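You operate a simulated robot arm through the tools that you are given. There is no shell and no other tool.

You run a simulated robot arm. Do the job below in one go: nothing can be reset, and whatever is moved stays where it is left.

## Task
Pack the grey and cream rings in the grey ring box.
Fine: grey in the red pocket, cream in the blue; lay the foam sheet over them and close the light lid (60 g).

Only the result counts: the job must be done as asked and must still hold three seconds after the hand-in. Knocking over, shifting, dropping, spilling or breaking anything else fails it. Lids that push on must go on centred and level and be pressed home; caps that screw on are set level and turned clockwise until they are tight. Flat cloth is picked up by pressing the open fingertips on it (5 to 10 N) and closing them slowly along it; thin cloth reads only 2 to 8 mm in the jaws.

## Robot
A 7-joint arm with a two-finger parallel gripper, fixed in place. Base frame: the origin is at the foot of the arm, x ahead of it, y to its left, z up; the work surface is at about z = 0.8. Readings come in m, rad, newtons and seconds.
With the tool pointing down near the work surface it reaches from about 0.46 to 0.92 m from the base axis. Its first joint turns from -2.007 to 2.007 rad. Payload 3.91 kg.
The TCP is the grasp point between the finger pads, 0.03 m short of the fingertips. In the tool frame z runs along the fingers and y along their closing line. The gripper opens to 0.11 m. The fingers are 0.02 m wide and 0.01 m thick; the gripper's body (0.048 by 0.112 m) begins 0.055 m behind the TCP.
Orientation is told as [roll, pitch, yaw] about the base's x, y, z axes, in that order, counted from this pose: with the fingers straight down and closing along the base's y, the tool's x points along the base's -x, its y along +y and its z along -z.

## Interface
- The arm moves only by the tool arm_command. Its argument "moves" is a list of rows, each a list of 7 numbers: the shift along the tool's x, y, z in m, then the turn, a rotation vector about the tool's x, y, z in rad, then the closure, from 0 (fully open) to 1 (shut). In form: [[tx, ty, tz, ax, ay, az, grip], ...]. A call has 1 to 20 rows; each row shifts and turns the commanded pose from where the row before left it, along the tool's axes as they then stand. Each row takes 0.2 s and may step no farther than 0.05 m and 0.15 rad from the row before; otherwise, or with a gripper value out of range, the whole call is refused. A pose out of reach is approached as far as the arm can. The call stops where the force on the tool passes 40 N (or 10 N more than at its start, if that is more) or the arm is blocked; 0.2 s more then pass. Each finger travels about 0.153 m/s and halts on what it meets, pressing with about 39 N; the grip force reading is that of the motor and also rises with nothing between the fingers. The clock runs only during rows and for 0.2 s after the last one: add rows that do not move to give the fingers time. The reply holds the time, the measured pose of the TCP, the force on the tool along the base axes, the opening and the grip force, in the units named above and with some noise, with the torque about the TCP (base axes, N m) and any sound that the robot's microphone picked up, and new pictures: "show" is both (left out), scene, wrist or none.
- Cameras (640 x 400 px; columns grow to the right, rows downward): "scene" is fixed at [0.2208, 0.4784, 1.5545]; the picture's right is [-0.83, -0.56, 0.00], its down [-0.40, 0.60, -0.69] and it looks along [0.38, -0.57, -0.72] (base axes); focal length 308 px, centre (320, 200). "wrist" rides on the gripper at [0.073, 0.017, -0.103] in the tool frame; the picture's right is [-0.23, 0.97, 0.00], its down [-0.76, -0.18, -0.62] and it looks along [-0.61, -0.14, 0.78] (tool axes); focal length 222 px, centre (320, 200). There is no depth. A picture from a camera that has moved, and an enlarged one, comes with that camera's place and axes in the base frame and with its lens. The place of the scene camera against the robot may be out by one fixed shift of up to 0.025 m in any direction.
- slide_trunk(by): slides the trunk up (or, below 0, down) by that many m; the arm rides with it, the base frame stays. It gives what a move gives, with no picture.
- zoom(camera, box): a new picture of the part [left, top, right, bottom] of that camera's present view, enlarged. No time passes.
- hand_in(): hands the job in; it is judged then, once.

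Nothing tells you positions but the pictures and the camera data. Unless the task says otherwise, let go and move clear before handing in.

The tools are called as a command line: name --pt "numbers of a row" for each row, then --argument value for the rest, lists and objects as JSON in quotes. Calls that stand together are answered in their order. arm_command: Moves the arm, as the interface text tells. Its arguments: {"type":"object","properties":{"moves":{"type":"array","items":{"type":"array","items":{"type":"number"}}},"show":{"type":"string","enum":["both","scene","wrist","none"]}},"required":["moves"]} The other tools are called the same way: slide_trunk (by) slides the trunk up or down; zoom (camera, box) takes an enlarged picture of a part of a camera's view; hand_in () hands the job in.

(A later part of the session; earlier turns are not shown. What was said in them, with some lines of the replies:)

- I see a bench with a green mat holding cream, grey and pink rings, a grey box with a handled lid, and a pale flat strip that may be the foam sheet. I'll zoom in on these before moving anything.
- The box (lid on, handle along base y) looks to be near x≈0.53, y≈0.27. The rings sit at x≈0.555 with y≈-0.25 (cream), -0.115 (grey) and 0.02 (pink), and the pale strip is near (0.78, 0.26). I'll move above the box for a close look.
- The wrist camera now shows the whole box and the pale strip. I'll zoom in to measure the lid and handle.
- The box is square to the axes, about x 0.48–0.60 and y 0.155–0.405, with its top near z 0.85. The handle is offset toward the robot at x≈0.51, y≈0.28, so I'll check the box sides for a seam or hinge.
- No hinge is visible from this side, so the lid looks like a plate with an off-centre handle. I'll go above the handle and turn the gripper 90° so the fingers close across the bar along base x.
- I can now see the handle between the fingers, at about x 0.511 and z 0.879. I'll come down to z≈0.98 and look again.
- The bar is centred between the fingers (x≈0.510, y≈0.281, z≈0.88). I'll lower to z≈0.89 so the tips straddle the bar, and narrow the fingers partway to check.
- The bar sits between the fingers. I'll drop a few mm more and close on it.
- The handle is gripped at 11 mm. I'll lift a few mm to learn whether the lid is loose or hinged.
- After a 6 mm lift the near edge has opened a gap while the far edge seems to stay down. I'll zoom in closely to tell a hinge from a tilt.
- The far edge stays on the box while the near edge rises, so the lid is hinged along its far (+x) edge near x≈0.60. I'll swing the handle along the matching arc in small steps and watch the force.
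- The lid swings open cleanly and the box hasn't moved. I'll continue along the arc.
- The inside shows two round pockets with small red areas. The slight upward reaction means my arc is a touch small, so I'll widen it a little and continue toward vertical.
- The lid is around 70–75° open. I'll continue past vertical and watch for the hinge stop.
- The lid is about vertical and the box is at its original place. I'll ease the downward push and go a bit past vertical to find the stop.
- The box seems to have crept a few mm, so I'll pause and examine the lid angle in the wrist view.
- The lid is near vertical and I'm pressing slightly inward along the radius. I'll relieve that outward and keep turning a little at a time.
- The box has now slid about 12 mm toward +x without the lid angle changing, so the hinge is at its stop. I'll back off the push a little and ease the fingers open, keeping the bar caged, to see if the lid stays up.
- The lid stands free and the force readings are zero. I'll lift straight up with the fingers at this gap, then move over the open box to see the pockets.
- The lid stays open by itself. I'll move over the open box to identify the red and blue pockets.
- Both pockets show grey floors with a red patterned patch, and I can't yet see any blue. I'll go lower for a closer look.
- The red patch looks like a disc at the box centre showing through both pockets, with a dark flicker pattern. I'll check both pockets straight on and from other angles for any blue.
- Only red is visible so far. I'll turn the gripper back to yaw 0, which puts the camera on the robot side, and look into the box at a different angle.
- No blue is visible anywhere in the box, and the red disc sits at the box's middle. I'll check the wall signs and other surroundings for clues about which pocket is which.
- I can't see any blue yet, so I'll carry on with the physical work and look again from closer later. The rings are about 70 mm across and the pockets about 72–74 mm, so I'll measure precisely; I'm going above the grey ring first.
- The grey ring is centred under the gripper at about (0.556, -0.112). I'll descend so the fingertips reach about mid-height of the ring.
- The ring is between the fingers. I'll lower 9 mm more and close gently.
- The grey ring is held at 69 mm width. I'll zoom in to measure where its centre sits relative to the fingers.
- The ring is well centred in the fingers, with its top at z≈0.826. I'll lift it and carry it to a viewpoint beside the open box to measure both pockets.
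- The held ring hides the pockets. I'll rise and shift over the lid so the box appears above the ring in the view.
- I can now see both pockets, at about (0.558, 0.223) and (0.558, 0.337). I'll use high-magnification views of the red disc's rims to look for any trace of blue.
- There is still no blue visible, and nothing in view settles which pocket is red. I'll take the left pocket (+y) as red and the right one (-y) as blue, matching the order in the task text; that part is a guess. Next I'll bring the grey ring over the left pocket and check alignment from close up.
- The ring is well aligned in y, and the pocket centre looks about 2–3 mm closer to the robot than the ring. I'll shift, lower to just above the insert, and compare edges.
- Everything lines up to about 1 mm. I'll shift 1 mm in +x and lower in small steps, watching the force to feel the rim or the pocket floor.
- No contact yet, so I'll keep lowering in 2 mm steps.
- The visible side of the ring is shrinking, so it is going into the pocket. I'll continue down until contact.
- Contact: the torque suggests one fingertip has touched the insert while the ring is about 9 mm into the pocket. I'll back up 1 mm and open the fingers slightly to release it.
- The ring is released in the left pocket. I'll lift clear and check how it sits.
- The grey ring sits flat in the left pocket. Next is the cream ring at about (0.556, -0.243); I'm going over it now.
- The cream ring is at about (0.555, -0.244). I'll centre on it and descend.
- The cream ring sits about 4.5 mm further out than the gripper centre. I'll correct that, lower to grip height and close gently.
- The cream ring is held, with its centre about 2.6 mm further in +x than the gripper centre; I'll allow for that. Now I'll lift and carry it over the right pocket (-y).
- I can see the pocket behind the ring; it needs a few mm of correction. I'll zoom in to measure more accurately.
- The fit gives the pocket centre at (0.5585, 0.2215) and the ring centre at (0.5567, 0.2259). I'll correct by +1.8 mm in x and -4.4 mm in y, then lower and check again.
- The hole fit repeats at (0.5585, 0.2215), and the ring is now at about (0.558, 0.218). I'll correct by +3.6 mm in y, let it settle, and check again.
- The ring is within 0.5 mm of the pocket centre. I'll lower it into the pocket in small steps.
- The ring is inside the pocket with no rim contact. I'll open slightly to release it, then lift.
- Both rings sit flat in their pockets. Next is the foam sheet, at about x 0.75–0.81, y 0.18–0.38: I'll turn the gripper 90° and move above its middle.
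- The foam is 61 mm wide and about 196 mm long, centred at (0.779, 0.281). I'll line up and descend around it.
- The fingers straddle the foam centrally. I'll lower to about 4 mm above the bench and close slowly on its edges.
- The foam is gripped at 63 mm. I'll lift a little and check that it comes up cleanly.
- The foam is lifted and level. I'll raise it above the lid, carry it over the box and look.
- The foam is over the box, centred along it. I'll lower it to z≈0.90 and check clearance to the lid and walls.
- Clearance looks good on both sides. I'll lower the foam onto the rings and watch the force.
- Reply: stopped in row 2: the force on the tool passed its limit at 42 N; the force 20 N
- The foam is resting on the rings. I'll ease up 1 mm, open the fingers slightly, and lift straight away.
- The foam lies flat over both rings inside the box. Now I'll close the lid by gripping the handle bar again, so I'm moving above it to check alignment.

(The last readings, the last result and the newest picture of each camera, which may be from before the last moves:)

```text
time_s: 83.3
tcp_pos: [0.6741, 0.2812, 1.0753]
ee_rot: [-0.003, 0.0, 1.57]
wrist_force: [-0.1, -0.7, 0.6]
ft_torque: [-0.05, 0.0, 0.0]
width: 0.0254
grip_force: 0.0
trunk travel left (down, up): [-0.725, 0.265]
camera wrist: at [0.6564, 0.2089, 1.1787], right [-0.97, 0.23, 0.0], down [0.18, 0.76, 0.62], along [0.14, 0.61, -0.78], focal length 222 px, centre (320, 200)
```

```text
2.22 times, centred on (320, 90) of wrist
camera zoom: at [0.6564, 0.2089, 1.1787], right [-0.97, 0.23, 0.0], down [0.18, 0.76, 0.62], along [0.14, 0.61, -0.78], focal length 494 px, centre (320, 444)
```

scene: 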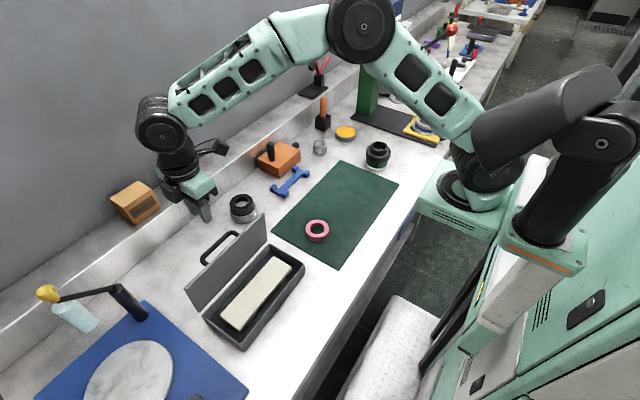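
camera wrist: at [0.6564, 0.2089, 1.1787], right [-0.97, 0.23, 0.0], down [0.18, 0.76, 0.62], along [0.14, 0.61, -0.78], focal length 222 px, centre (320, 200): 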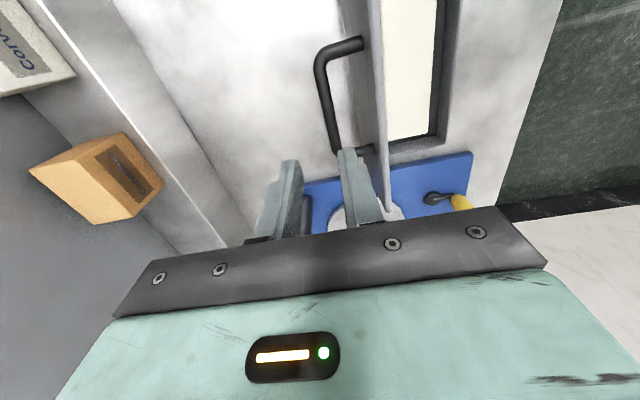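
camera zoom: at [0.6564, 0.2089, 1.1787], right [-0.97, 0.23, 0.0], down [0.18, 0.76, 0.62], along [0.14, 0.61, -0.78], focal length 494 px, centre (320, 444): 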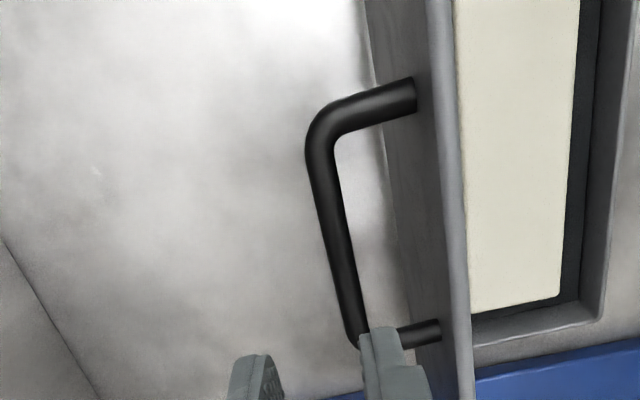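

The bar is at x≈0.6675, so I'll shift 6 mm and descend in two stages with the fingers just wide enough to straddle it.

arm_command --pt "0 0.006 0 0 0 0 0.77" --pt "0 0 0.04 0 0 0 0.77" --pt "0 0 0.04 0 0 0 0.77" --pt "0 0 0 0 0 0 0.77" --pt "0 0 0 0 0 0 0.77" --show "wrist"

zoom --camera "wrist" --box '[220, 30, 440, 230]'

zoom --camera "scene" --box '[160, 180, 300, 310]'

```text
time_s: 84.5
tcp_pos: [0.6691, 0.2797, 0.9965]
ee_rot: [-0.003, -0.001, 1.57]
wrist_force: [-0.1, 0.7, 0.0]
ft_torque: [0.03, 0.0, 0.01]
width: 0.0253
grip_force: 0.1
trunk travel left (down, up): [-0.725, 0.265]
camera wrist: at [0.6512, 0.2076, 1.0997], right [-0.97, 0.23, 0.0], down [0.18, 0.76, 0.62], along [0.15, 0.61, -0.78], focal length 222 px, centre (320, 200)
```

wrist: 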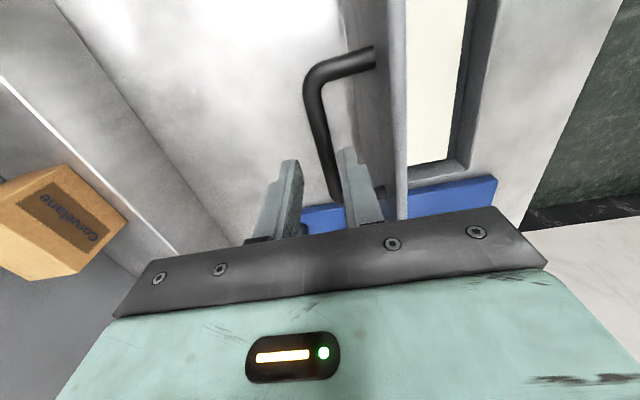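

```text
2.00 times, centred on (330, 130) of wrist
camera zoom: at [0.6512, 0.2076, 1.0997], right [-0.97, 0.23, 0.0], down [0.18, 0.76, 0.62], along [0.15, 0.61, -0.78], focal length 444 px, centre (300, 340)
```

zoom: 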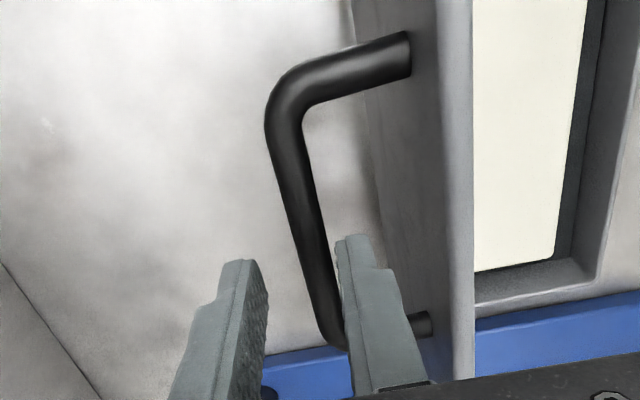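

```text
3.08 times, centred on (230, 245) of scene
camera zoom: at [0.2208, 0.4784, 1.5545], right [-0.83, -0.56, 0.0], down [-0.4, 0.6, -0.69], along [0.38, -0.57, -0.72], focal length 949 px, centre (597, 62)
```

zoom: 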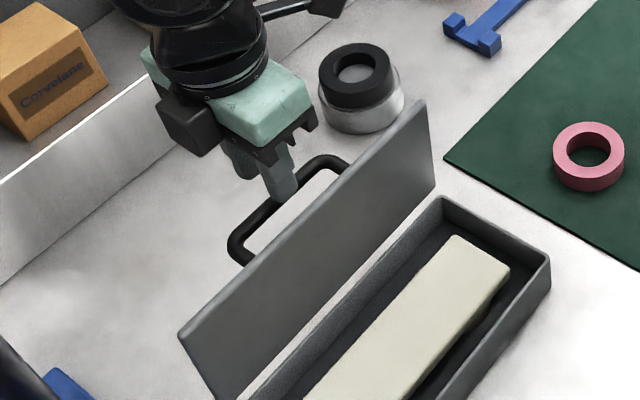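

The bar is about 4.5 mm nearer the robot than the finger centre. I'll correct and descend onto it.

arm_command --pt "0 0.0045 0 0 0 0 0.77" --pt "0 0 0 0 0 0 0.77" --pt "0 0 0.02 0 0 0 0.77" --pt "0 0 0.02 0 0 0 0.77" --pt "0 0 0.01 0 0 0 0.77" --pt "0 0 0 0 0 0 0.77" --pt "0 0 0 0 0 0 0.77" --show "wrist"

zoom --camera "wrist" --box '[220, 30, 440, 230]'

zoom --camera "scene" --box '[160, 180, 300, 310]'

```text
time_s: 86.2
tcp_pos: [0.6641, 0.2809, 0.9464]
ee_rot: [-0.003, 0.0, 1.569]
wrist_force: [0.6, -0.1, 0.2]
ft_torque: [0.01, -0.02, 0.02]
width: 0.0253
grip_force: 0.1
trunk travel left (down, up): [-0.725, 0.265]
camera wrist: at [0.6464, 0.2086, 1.0492], right [-0.97, 0.23, 0.0], down [0.18, 0.76, 0.62], along [0.14, 0.61, -0.78], focal length 222 px, centre (320, 200)
```

wrist: 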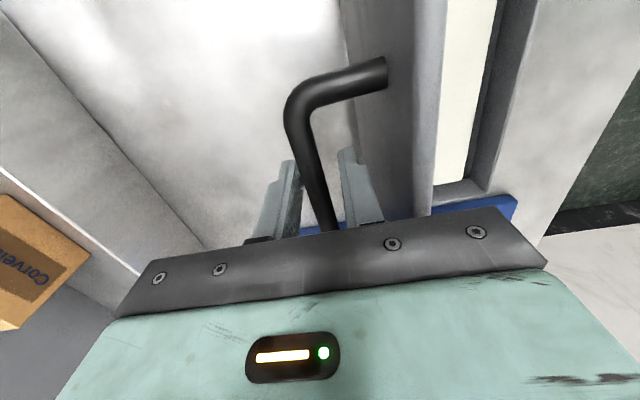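

```text
2.00 times, centred on (330, 130) of wrist
camera zoom: at [0.6464, 0.2086, 1.0492], right [-0.97, 0.23, 0.0], down [0.18, 0.76, 0.62], along [0.14, 0.61, -0.78], focal length 444 px, centre (300, 340)
```

zoom: 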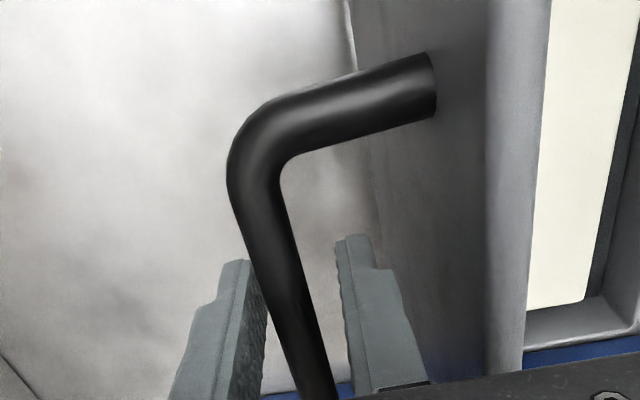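

```text
3.08 times, centred on (230, 245) of scene
camera zoom: at [0.2208, 0.4784, 1.5545], right [-0.83, -0.56, 0.0], down [-0.4, 0.6, -0.69], along [0.38, -0.57, -0.72], focal length 949 px, centre (597, 62)
```

zoom: 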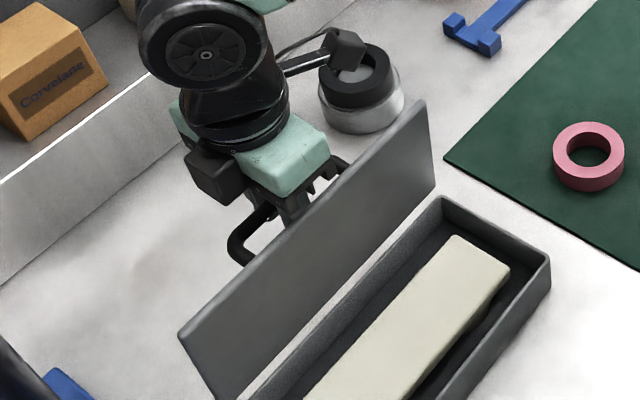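

The bar is between the fingers. I'll close on it and start swinging the lid back along the same arc.

arm_command --pt "0 0 0 0 0 0 0.85" --pt "0 0 0 0 0 0 0.92" --pt "0 0 0 0 0 0 1" --pt "0 0 0 0 0 0 1" --show "none"

arm_command --pt "0 0.0071 -0.0026 0 0 0 1" --pt "0 0.0071 -0.0023 0 0 0 1" --pt "0 0.0093 -0.002 0 0 0 1" --pt "0 0.0093 -0.0013 0 0 0 1" --pt "0 0 0 0 0 0 1"

zoom --camera "scene" --box '[175, 220, 315, 350]'

```text
time_s: 87.2
tcp_pos: [0.6632, 0.2799, 0.9456]
ee_rot: [-0.003, 0.001, 1.568]
wrist_force: [-0.2, -0.2, 0.7]
ft_torque: [0.02, -0.01, 0.07]
width: 0.0109
grip_force: 38.8
trunk travel left (down, up): [-0.725, 0.265]
```

```text
time_s: 88.3
tcp_pos: [0.6294, 0.2818, 0.9553]
ee_rot: [-0.002, 0.0, 1.571]
wrist_force: [-0.4, -0.6, -0.6]
ft_torque: [0.24, 0.0, 0.17]
width: 0.0112
grip_force: 39.4
trunk travel left (down, up): [-0.725, 0.265]
camera wrist: at [0.6136, 0.2097, 1.0583], right [-0.97, 0.23, 0.0], down [0.18, 0.76, 0.62], along [0.14, 0.61, -0.78], focal length 222 px, centre (320, 200)
```

scene: 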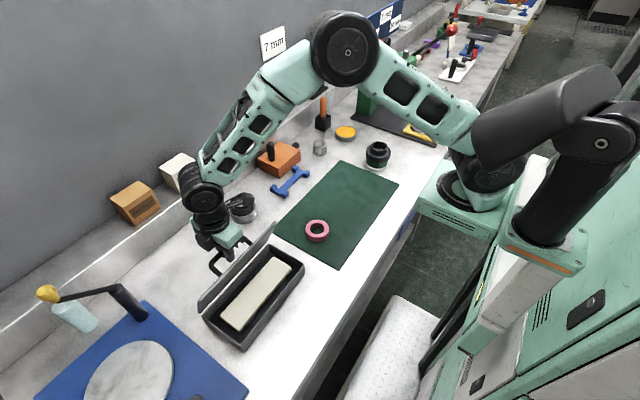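
wrist: 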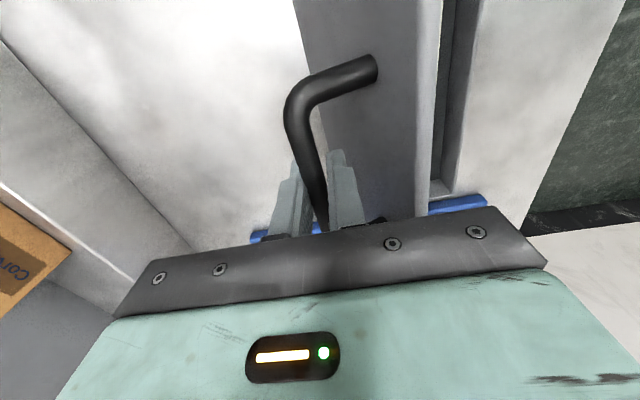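

```text
3.08 times, centred on (245, 285) of scene
camera zoom: at [0.2208, 0.4784, 1.5545], right [-0.83, -0.56, 0.0], down [-0.4, 0.6, -0.69], along [0.38, -0.57, -0.72], focal length 949 px, centre (551, -62)
```

zoom: 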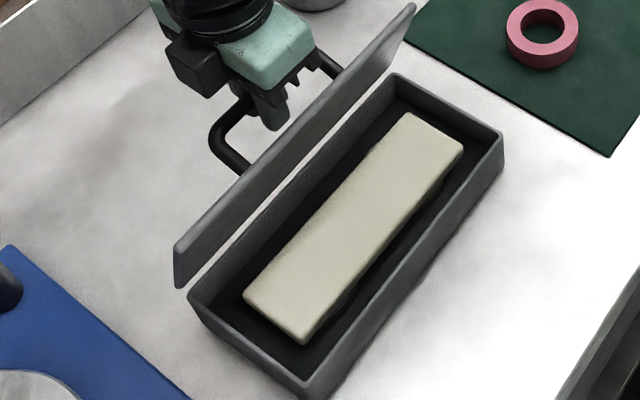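

It's swinging cleanly with almost no force and the box isn't moving. I'll continue the arc.

arm_command --pt "0 0.0094 -0.0003 0 0 0 1" --pt "0 0.0094 0.0003 0 0 0 1" --pt "0 0.0094 0.0013 0 0 0 1" --pt "0 0.0092 0.002 0 0 0 1" --pt "0 0.009 0.0028 0 0 0 1" --pt "0 0.0086 0.0036 0 0 0 1" --pt "0 0 0 0 0 0 1"

zoom --camera "scene" --box '[175, 220, 315, 350]'

```text
time_s: 90.0
tcp_pos: [0.575, 0.2788, 0.9452]
ee_rot: [-0.004, -0.003, 1.571]
wrist_force: [-2.5, 0.0, 5.6]
ft_torque: [0.09, -0.07, -0.01]
width: 0.0113
grip_force: 39.1
trunk travel left (down, up): [-0.725, 0.265]
camera wrist: at [0.5573, 0.2072, 1.0474], right [-0.97, 0.23, 0.0], down [0.18, 0.76, 0.62], along [0.14, 0.61, -0.78], focal length 222 px, centre (320, 200)
```

scene: 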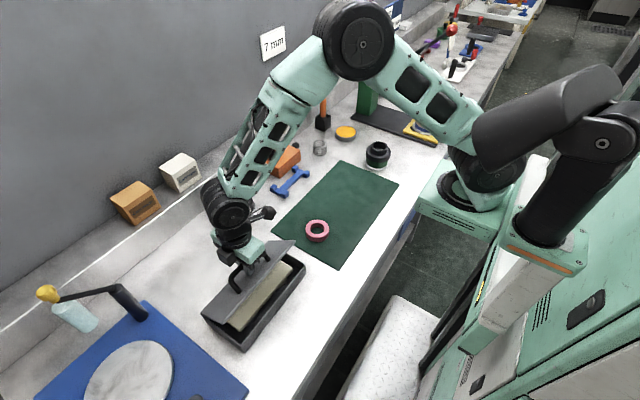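
wrist: 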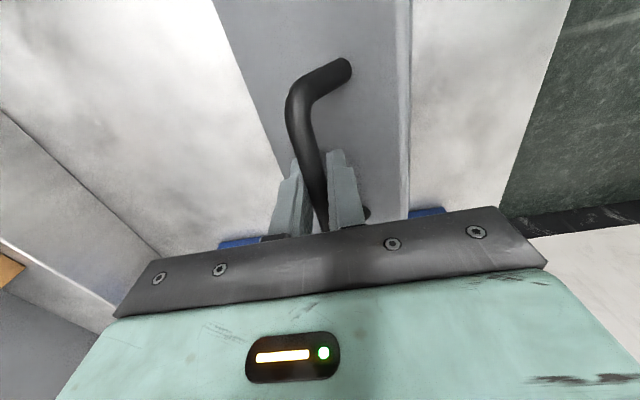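

```text
3.08 times, centred on (245, 285) of scene
camera zoom: at [0.2208, 0.4784, 1.5545], right [-0.83, -0.56, 0.0], down [-0.4, 0.6, -0.69], along [0.38, -0.57, -0.72], focal length 949 px, centre (551, -62)
```

zoom: 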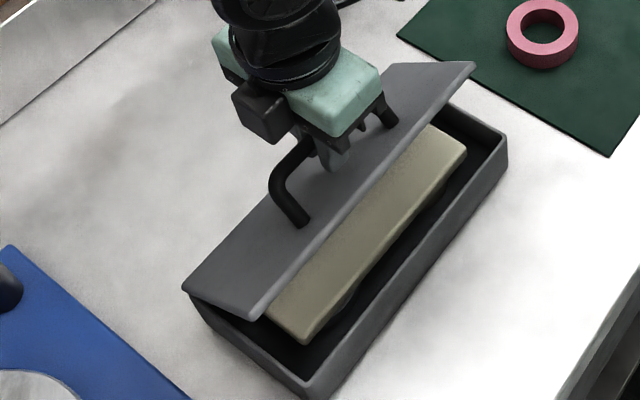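

A slight inward push has shown up, so I'll relieve it and continue lowering.

arm_command --pt "0 0.0007 -0.002 0 0 0 1" --pt "0 0.0083 0.0044 0 0 0 1" --pt "0 0.008 0.005 0 0 0 1" --pt "0 0.0075 0.0057 0 0 0 1" --pt "0 0.007 0.0064 0 0 0 1" --pt "0 0 0 0 0 0 1"

zoom --camera "scene" --box '[175, 220, 315, 350]'

```text
time_s: 91.3
tcp_pos: [0.5438, 0.2797, 0.9242]
ee_rot: [-0.004, 0.0, 1.568]
wrist_force: [1.7, -2.7, 0.2]
ft_torque: [0.08, 0.04, -0.01]
width: 0.0111
grip_force: 38.9
trunk travel left (down, up): [-0.725, 0.265]
camera wrist: at [0.5255, 0.207, 1.0264], right [-0.97, 0.23, 0.0], down [0.18, 0.76, 0.62], along [0.14, 0.61, -0.78], focal length 222 px, centre (320, 200)
```

scene: 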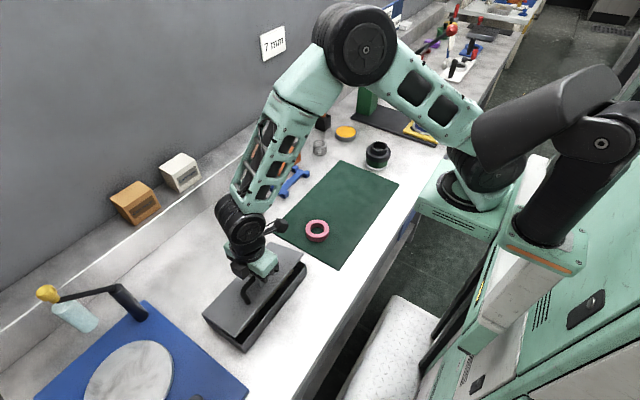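
wrist: 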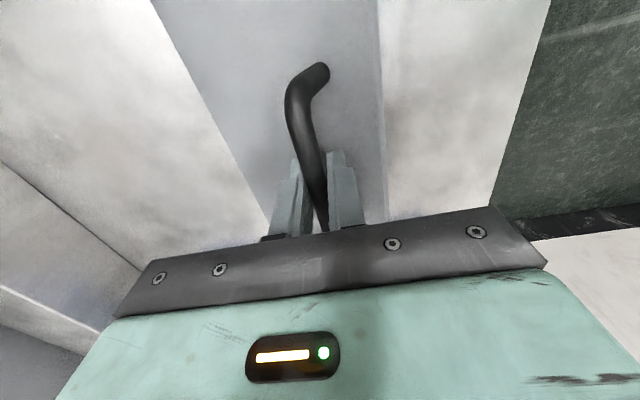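

```text
3.08 times, centred on (245, 285) of scene
camera zoom: at [0.2208, 0.4784, 1.5545], right [-0.83, -0.56, 0.0], down [-0.4, 0.6, -0.69], along [0.38, -0.57, -0.72], focal length 949 px, centre (551, -62)
```

zoom: 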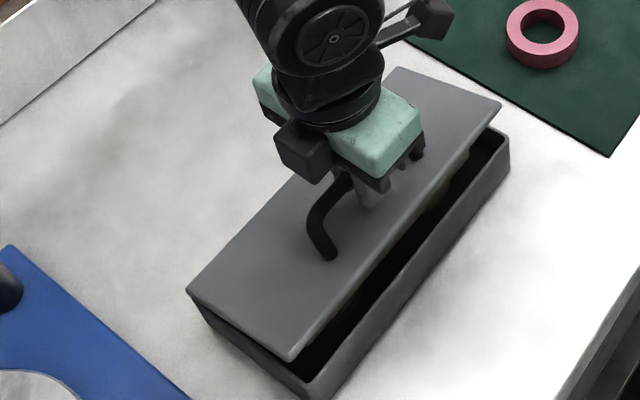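

arm_command --pt "0 0.0063 0.007 0 0 0 1" --pt "0 0.0058 0.0075 0 0 0 1" --pt "0 0.0035 0.0055 0 0 0 1" --pt "0 0.0034 0.0057 0 0 0 1" --pt "0 0 0 0 0 0 1"

zoom --camera "scene" --box '[190, 230, 310, 350]'

```text
time_s: 92.5
tcp_pos: [0.5232, 0.279, 0.8981]
ee_rot: [-0.004, -0.002, 1.568]
wrist_force: [3.5, 1.1, -0.2]
ft_torque: [0.37, -0.02, 0.02]
width: 0.011
grip_force: 39.1
trunk travel left (down, up): [-0.725, 0.265]
camera wrist: at [0.5067, 0.2076, 1.0004], right [-0.97, 0.23, 0.0], down [0.18, 0.76, 0.63], along [0.14, 0.61, -0.78], focal length 222 px, centre (320, 200)
```

scene: 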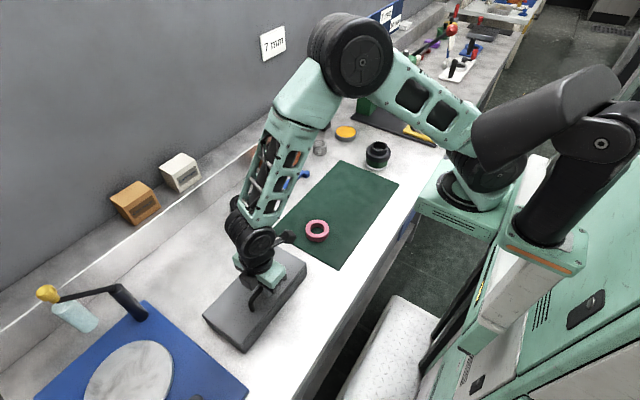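
wrist: 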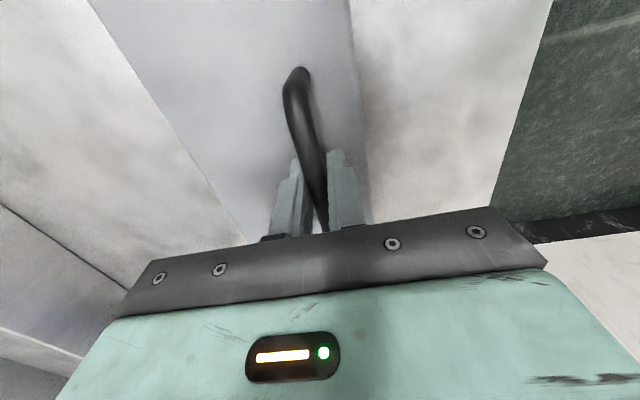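

```text
3.33 times, centred on (250, 290) of scene
camera zoom: at [0.2208, 0.4784, 1.5545], right [-0.83, -0.56, 0.0], down [-0.4, 0.6, -0.69], along [0.38, -0.57, -0.72], focal length 1028 px, centre (553, -100)
```

zoom: 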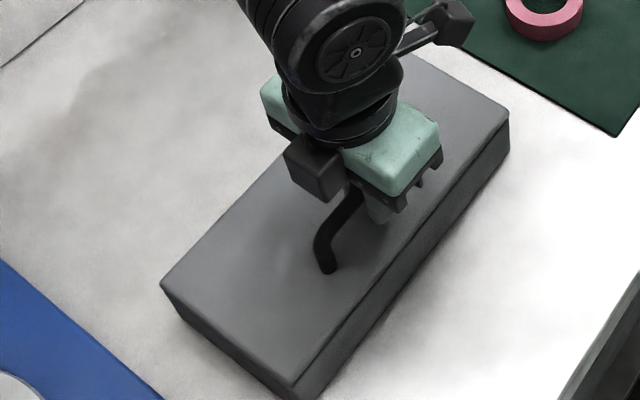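

The lid is almost closed. I'll bring it the last few mm down in small steps.

arm_command --pt "0 0.001 0.003 0 0 0 1" --pt "0 0.001 0.003 0 0 0 1" --pt "0 0 0 0 0 0 1" --show "none"

arm_command --pt "0 0.0005 0.0015 0 0 0 1" --pt "0 0.0005 0.0015 0 0 0 1" --pt "0 0 0 0 0 0 1"

zoom --camera "scene" --box '[190, 230, 310, 350]'

zoom --camera "scene" --box '[205, 310, 265, 360]'

```text
time_s: 93.3
tcp_pos: [0.523, 0.2804, 0.8928]
ee_rot: [-0.005, -0.003, 1.567]
wrist_force: [1.2, -0.8, 28.8]
ft_torque: [0.0, 0.03, 0.09]
width: 0.0113
grip_force: 38.8
trunk travel left (down, up): [-0.725, 0.265]
```

```text
time_s: 94.2
tcp_pos: [0.5235, 0.2802, 0.8906]
ee_rot: [-0.005, -0.002, 1.57]
wrist_force: [14.6, 0.8, 27.9]
ft_torque: [0.11, 0.03, 0.1]
width: 0.0108
grip_force: 39.0
trunk travel left (down, up): [-0.725, 0.265]
camera wrist: at [0.5052, 0.2077, 0.9932], right [-0.97, 0.23, -0.01], down [0.18, 0.76, 0.63], along [0.15, 0.61, -0.78], focal length 222 px, centre (320, 200)
```

scene: 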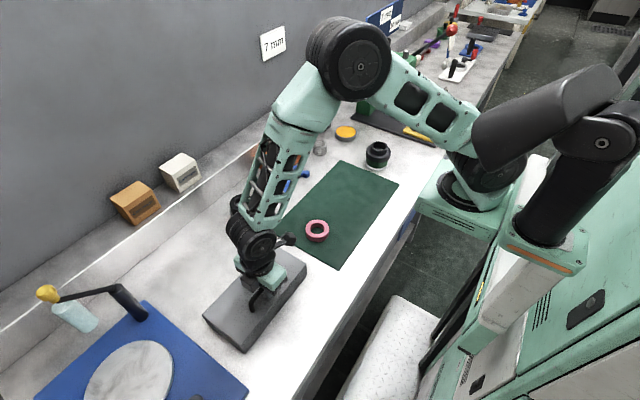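
wrist: 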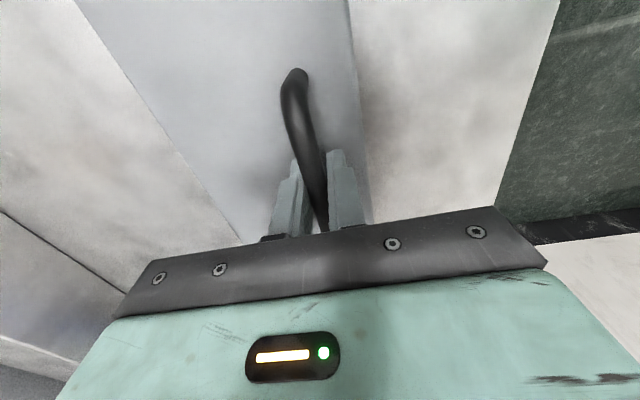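

```text
3.33 times, centred on (250, 290) of scene
camera zoom: at [0.2208, 0.4784, 1.5545], right [-0.83, -0.56, 0.0], down [-0.4, 0.6, -0.69], along [0.38, -0.57, -0.72], focal length 1028 px, centre (553, -100)
```

zoom: 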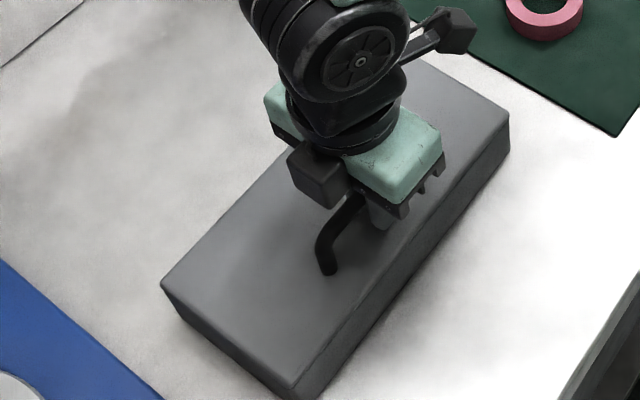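

```text
8.00 times, centred on (235, 335) of scene
camera zoom: at [0.2208, 0.4784, 1.5545], right [-0.83, -0.56, 0.0], down [-0.4, 0.6, -0.69], along [0.38, -0.57, -0.72], focal length 2467 px, centre (1000, -880)
```

zoom: 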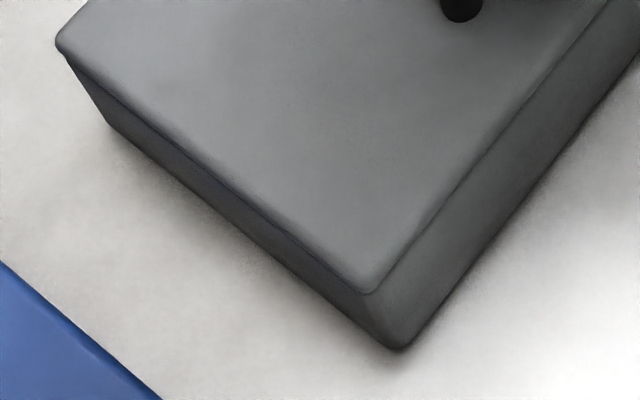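

The lid is down with contact force of about 28 N. I'll ease off, then gently slide the closed box back by the roughly 13 mm it crept during opening.

arm_command --pt "0 -0.001 -0.0015 0 0 0 1" --pt "0 0 -0.0005 0 0 0 1" --pt "0 0 0 0 0 0 1" --show "none"

arm_command --pt "0 0.002 0 0 0 0 1" --pt "0 0.002 0 0 0 0 1" --pt "0 0 0 0 0 0 1"

zoom --camera "scene" --box '[190, 230, 310, 350]'

```text
time_s: 95.0
tcp_pos: [0.5219, 0.2804, 0.8916]
ee_rot: [-0.001, 0.001, 1.571]
wrist_force: [5.7, 0.0, 7.8]
ft_torque: [0.29, 0.06, -0.06]
width: 0.0109
grip_force: 39.5
trunk travel left (down, up): [-0.725, 0.265]
```

```text
time_s: 95.8
tcp_pos: [0.5187, 0.2815, 0.8905]
ee_rot: [-0.002, 0.002, 1.569]
wrist_force: [3.2, -3.0, 2.4]
ft_torque: [-0.23, 0.05, -0.01]
width: 0.0113
grip_force: 38.8
trunk travel left (down, up): [-0.725, 0.265]
camera wrist: at [0.5011, 0.2083, 0.9944], right [-0.97, 0.23, 0.0], down [0.18, 0.76, 0.62], along [0.14, 0.61, -0.78], focal length 222 px, centre (320, 200)
```

scene: 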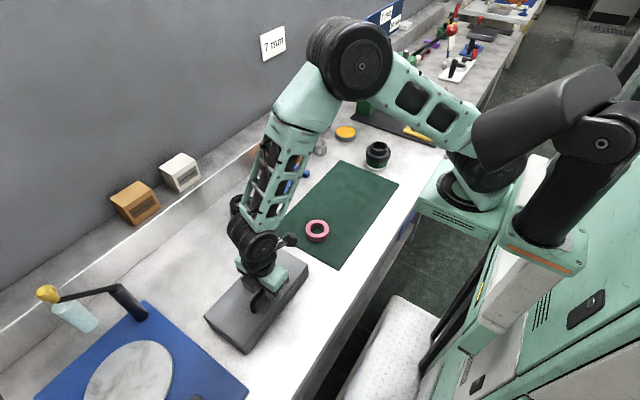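
wrist: 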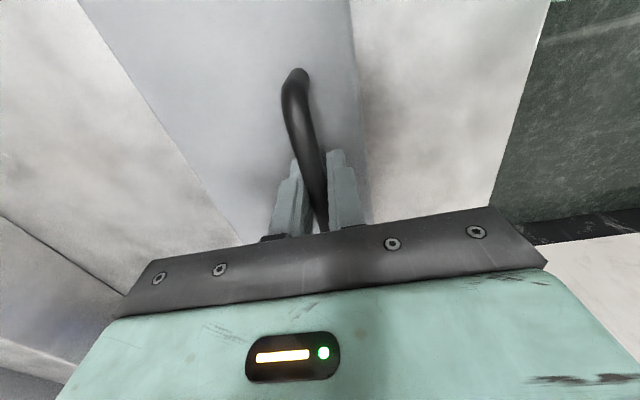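

```text
3.33 times, centred on (250, 290) of scene
camera zoom: at [0.2208, 0.4784, 1.5545], right [-0.83, -0.56, 0.0], down [-0.4, 0.6, -0.69], along [0.38, -0.57, -0.72], focal length 1028 px, centre (553, -100)
```

zoom: 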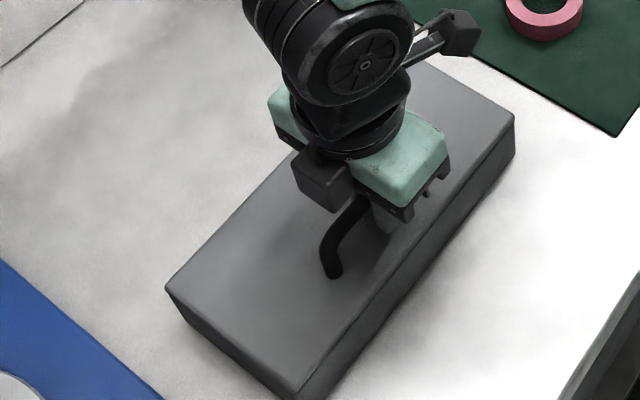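

The box slides smoothly with the lid staying shut. I'll move it the remaining 8 mm.

arm_command --pt "0 0.002 0 0 0 0 1" --pt "0 0.002 0 0 0 0 1" --pt "0 0.002 0 0 0 0 1" --pt "0 0.0025 0 0 0 0 1" --pt "0 0 0 0 0 0 1" --pt "0 0 0 0 0 0 1"

zoom --camera "scene" --box '[200, 240, 320, 360]'

zoom --camera "scene" --box '[205, 300, 265, 360]'

```text
time_s: 97.2
tcp_pos: [0.5096, 0.2805, 0.8917]
ee_rot: [-0.002, -0.001, 1.57]
wrist_force: [0.9, -0.1, 0.0]
ft_torque: [0.15, 0.06, -0.06]
width: 0.0114
grip_force: 39.1
trunk travel left (down, up): [-0.725, 0.265]
camera wrist: at [0.4926, 0.2088, 0.9955], right [-0.97, 0.23, 0.0], down [0.18, 0.76, 0.62], along [0.14, 0.61, -0.78], focal length 222 px, centre (320, 200)
```

scene: 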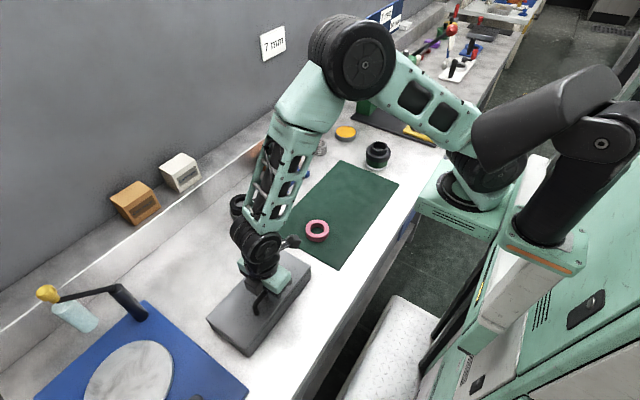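
wrist: 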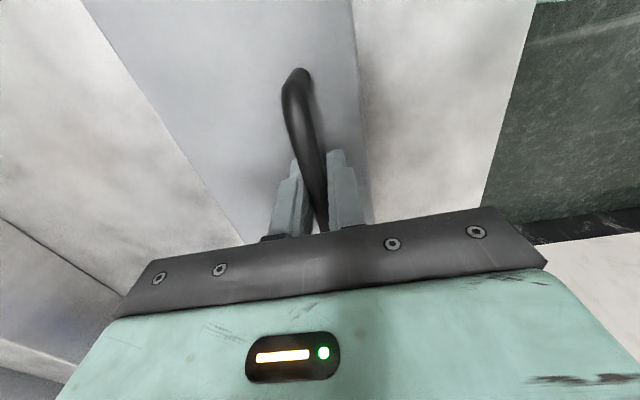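

```text
3.33 times, centred on (260, 300) of scene
camera zoom: at [0.2208, 0.4784, 1.5545], right [-0.83, -0.56, 0.0], down [-0.4, 0.6, -0.69], along [0.38, -0.57, -0.72], focal length 1028 px, centre (520, -133)
```

zoom: 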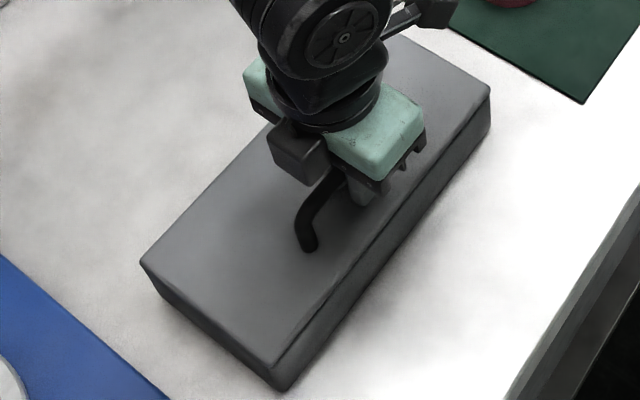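

```text
6.67 times, centred on (235, 330) of scene
camera zoom: at [0.2208, 0.4784, 1.5545], right [-0.83, -0.56, 0.0], down [-0.4, 0.6, -0.69], along [0.38, -0.57, -0.72], focal length 2056 px, centre (887, -667)
```

zoom: 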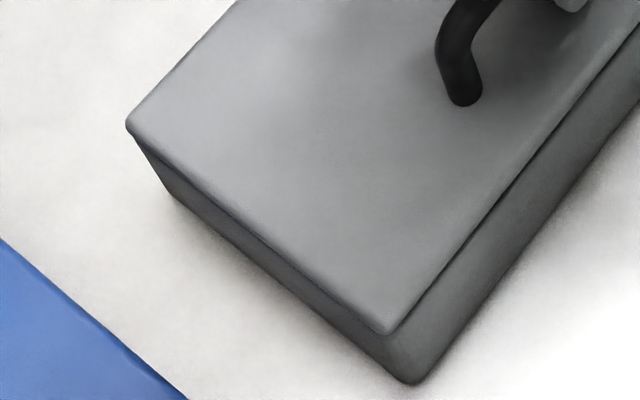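

The box is back at its starting place. I'll release the handle, rise, and inspect the seam.

arm_command --pt "0 0 0.001 0 0 0 1" --pt "0 0 0 0 0 0 0.85" --pt "0 0 0 0 0 0 0.75" --pt "0 0 0 0 0 0 0.7" --pt "0 0 0 0 0 0 0.7" --pt "0 0 -0.01 0 0 0 0.7" --pt "0 0 -0.03 0 0 0 0.7" --pt "0 0 -0.05 0 0 0 0.7" --pt "0 0 -0.05 0 0 0 0.7" --pt "0 0 0 0 0 0 0.7"

zoom --camera "scene" --box '[205, 300, 265, 360]'

zoom --camera "scene" --box '[200, 240, 320, 360]'

zoom --camera "scene" --box '[270, 235, 330, 285]'

```text
time_s: 99.3
tcp_pos: [0.5099, 0.2817, 1.0309]
ee_rot: [-0.004, -0.001, 1.571]
wrist_force: [-0.1, 0.1, -0.4]
ft_torque: [0.0, 0.02, 0.0]
width: 0.033
grip_force: 0.1
trunk travel left (down, up): [-0.725, 0.265]
camera wrist: at [0.4937, 0.2085, 1.1337], right [-0.97, 0.23, 0.0], down [0.18, 0.76, 0.62], along [0.14, 0.61, -0.78], focal length 222 px, centre (320, 200)
```

scene: 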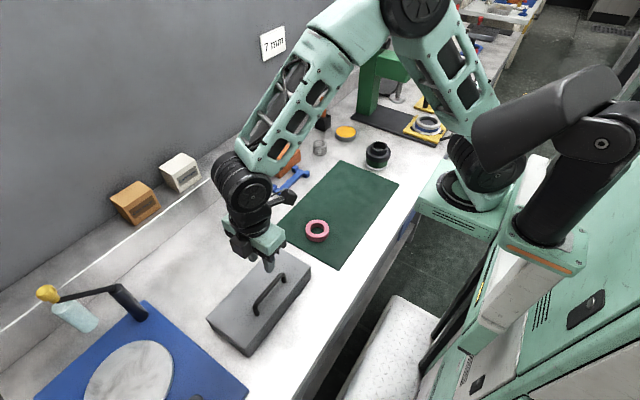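
wrist: 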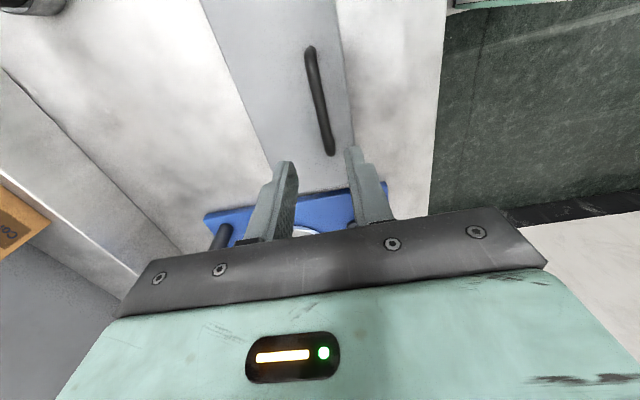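

```text
6.67 times, centred on (235, 330) of scene
camera zoom: at [0.2208, 0.4784, 1.5545], right [-0.83, -0.56, 0.0], down [-0.4, 0.6, -0.69], along [0.38, -0.57, -0.72], focal length 2056 px, centre (887, -667)
```

zoom: 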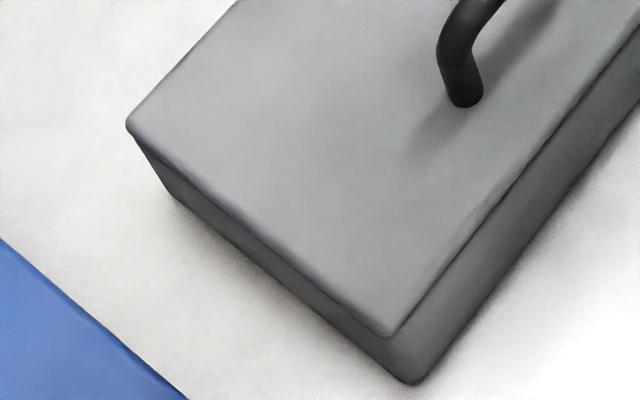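

```text
3.33 times, centred on (260, 300) of scene
camera zoom: at [0.2208, 0.4784, 1.5545], right [-0.83, -0.56, 0.0], down [-0.4, 0.6, -0.69], along [0.38, -0.57, -0.72], focal length 1028 px, centre (520, -133)
```

zoom: 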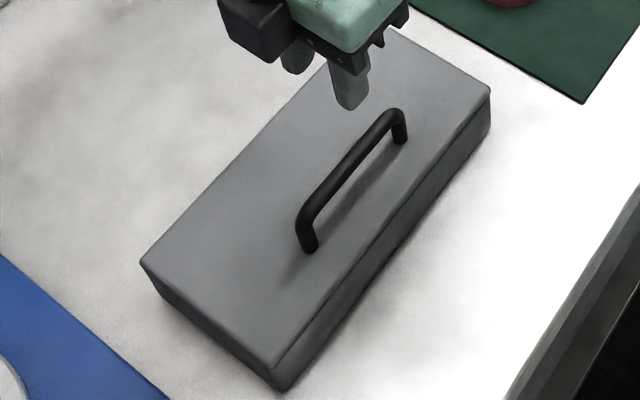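

```text
8.00 times, centred on (300, 260) of scene
camera zoom: at [0.2208, 0.4784, 1.5545], right [-0.83, -0.56, 0.0], down [-0.4, 0.6, -0.69], along [0.38, -0.57, -0.72], focal length 2467 px, centre (480, -280)
```

zoom: 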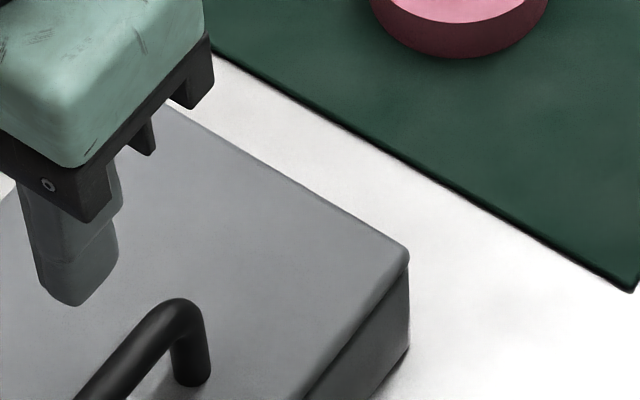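

The lid is flush and the box matches its starting picture. I'll raise the arm clear and take a final look before handing in.

arm_command --pt "0 0 -0.05 0 0 0 0.5" --pt "0 0 -0.05 0 0 0 0.3" --pt "0.04 0 0 0 0 0 0" --pt "0.04 0 0 0 0 0 0" --pt "0.04 0 0 0 0 0 0" --pt "0.04 0 0 0 0 0 0" --pt "0 0 0 0 0 0 0" --pt "0 0 0 0 0 0 0"

zoom --camera "scene" --box '[140, 130, 420, 360]'

zoom --camera "wrist" --box '[180, 0, 480, 200]'

```text
time_s: 101.2
tcp_pos: [0.5082, 0.122, 1.1294]
ee_rot: [-0.002, 0.0, 1.568]
wrist_force: [-0.4, -0.6, 0.2]
ft_torque: [-0.02, 0.01, 0.04]
width: 0.1099
grip_force: 0.1
trunk travel left (down, up): [-0.725, 0.265]
camera wrist: at [0.4914, 0.0488, 1.2316], right [-0.97, 0.23, 0.0], down [0.18, 0.76, 0.62], along [0.14, 0.61, -0.78], focal length 222 px, centre (320, 200)
```

scene: 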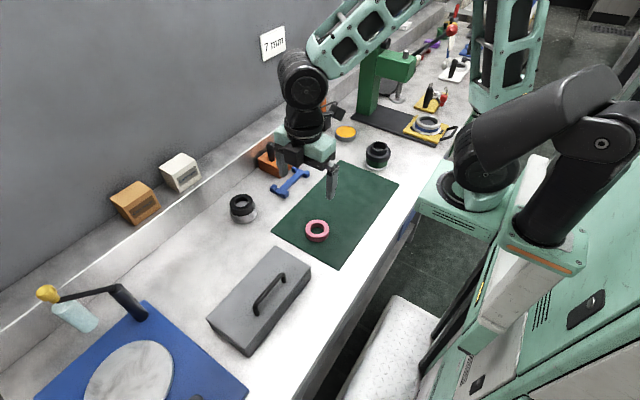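
wrist: 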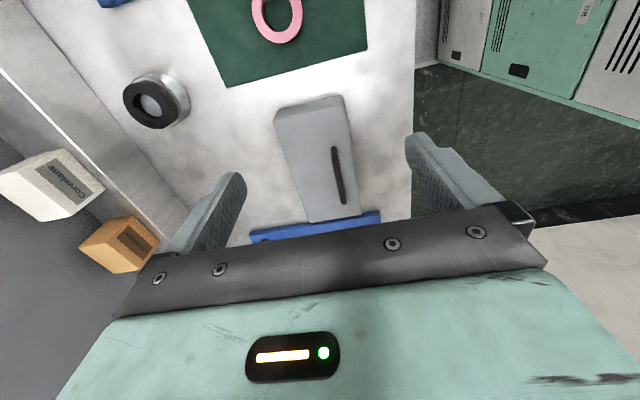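

```text
1.74 times, centred on (280, 245) of scene
camera zoom: at [0.2208, 0.4784, 1.5545], right [-0.83, -0.56, 0.0], down [-0.4, 0.6, -0.69], along [0.38, -0.57, -0.72], focal length 536 px, centre (390, 122)
```

zoom: 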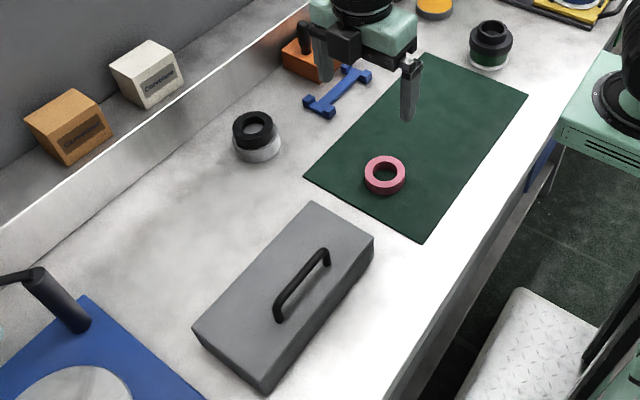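

```text
2.00 times, centred on (330, 100) of wrist
camera zoom: at [0.4914, 0.0488, 1.2316], right [-0.97, 0.23, 0.0], down [0.18, 0.76, 0.62], along [0.14, 0.61, -0.78], focal length 444 px, centre (300, 400)
```

zoom: 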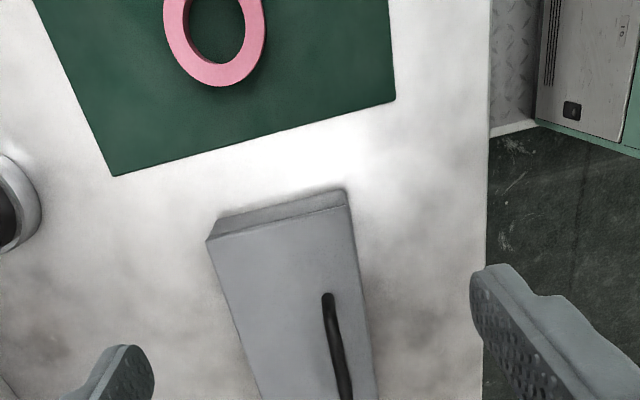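

The box is shut and back where it started, the pink ring and everything else are undisturbed, and the arm is clear. I'm handing in, with one point unresolved: no blue pocket was ever visible, so grey in the left pocket and cream in the right was a guess.

hand_in

```text
The job is handed in.
```

I packed the box and handed the job in, but which ring belongs in which pocket was a guess. I could not tell the red pocket from the blue one.

- **Pockets:** The only colour visible in the box was a red patch between the two pockets, showing equally in both, and I saw no blue from any angle. I put the grey ring in the left pocket as seen from the robot and the cream ring in the right. If that order is wrong, the two rings are swapped.
- **Rings:** Both went fully into their pockets and sat flat.
- **Foam:** It lies over both rings. It is narrower than they are and sits slightly towards the robot, so the far edges of the rings show by a few millimetres.
- **Lid:** It turned out to be hinged on the far side. I swung it shut with about 28 N of downward force, and its edges line up with the first picture.
- **Box position:** The box slid about 13 mm while I was opening the lid. I slid it back, and it matches its position in the first pictures to within about a millimetre.

The pink ring and the other objects near the box look undisturbed, and the arm was clear before I handed in.
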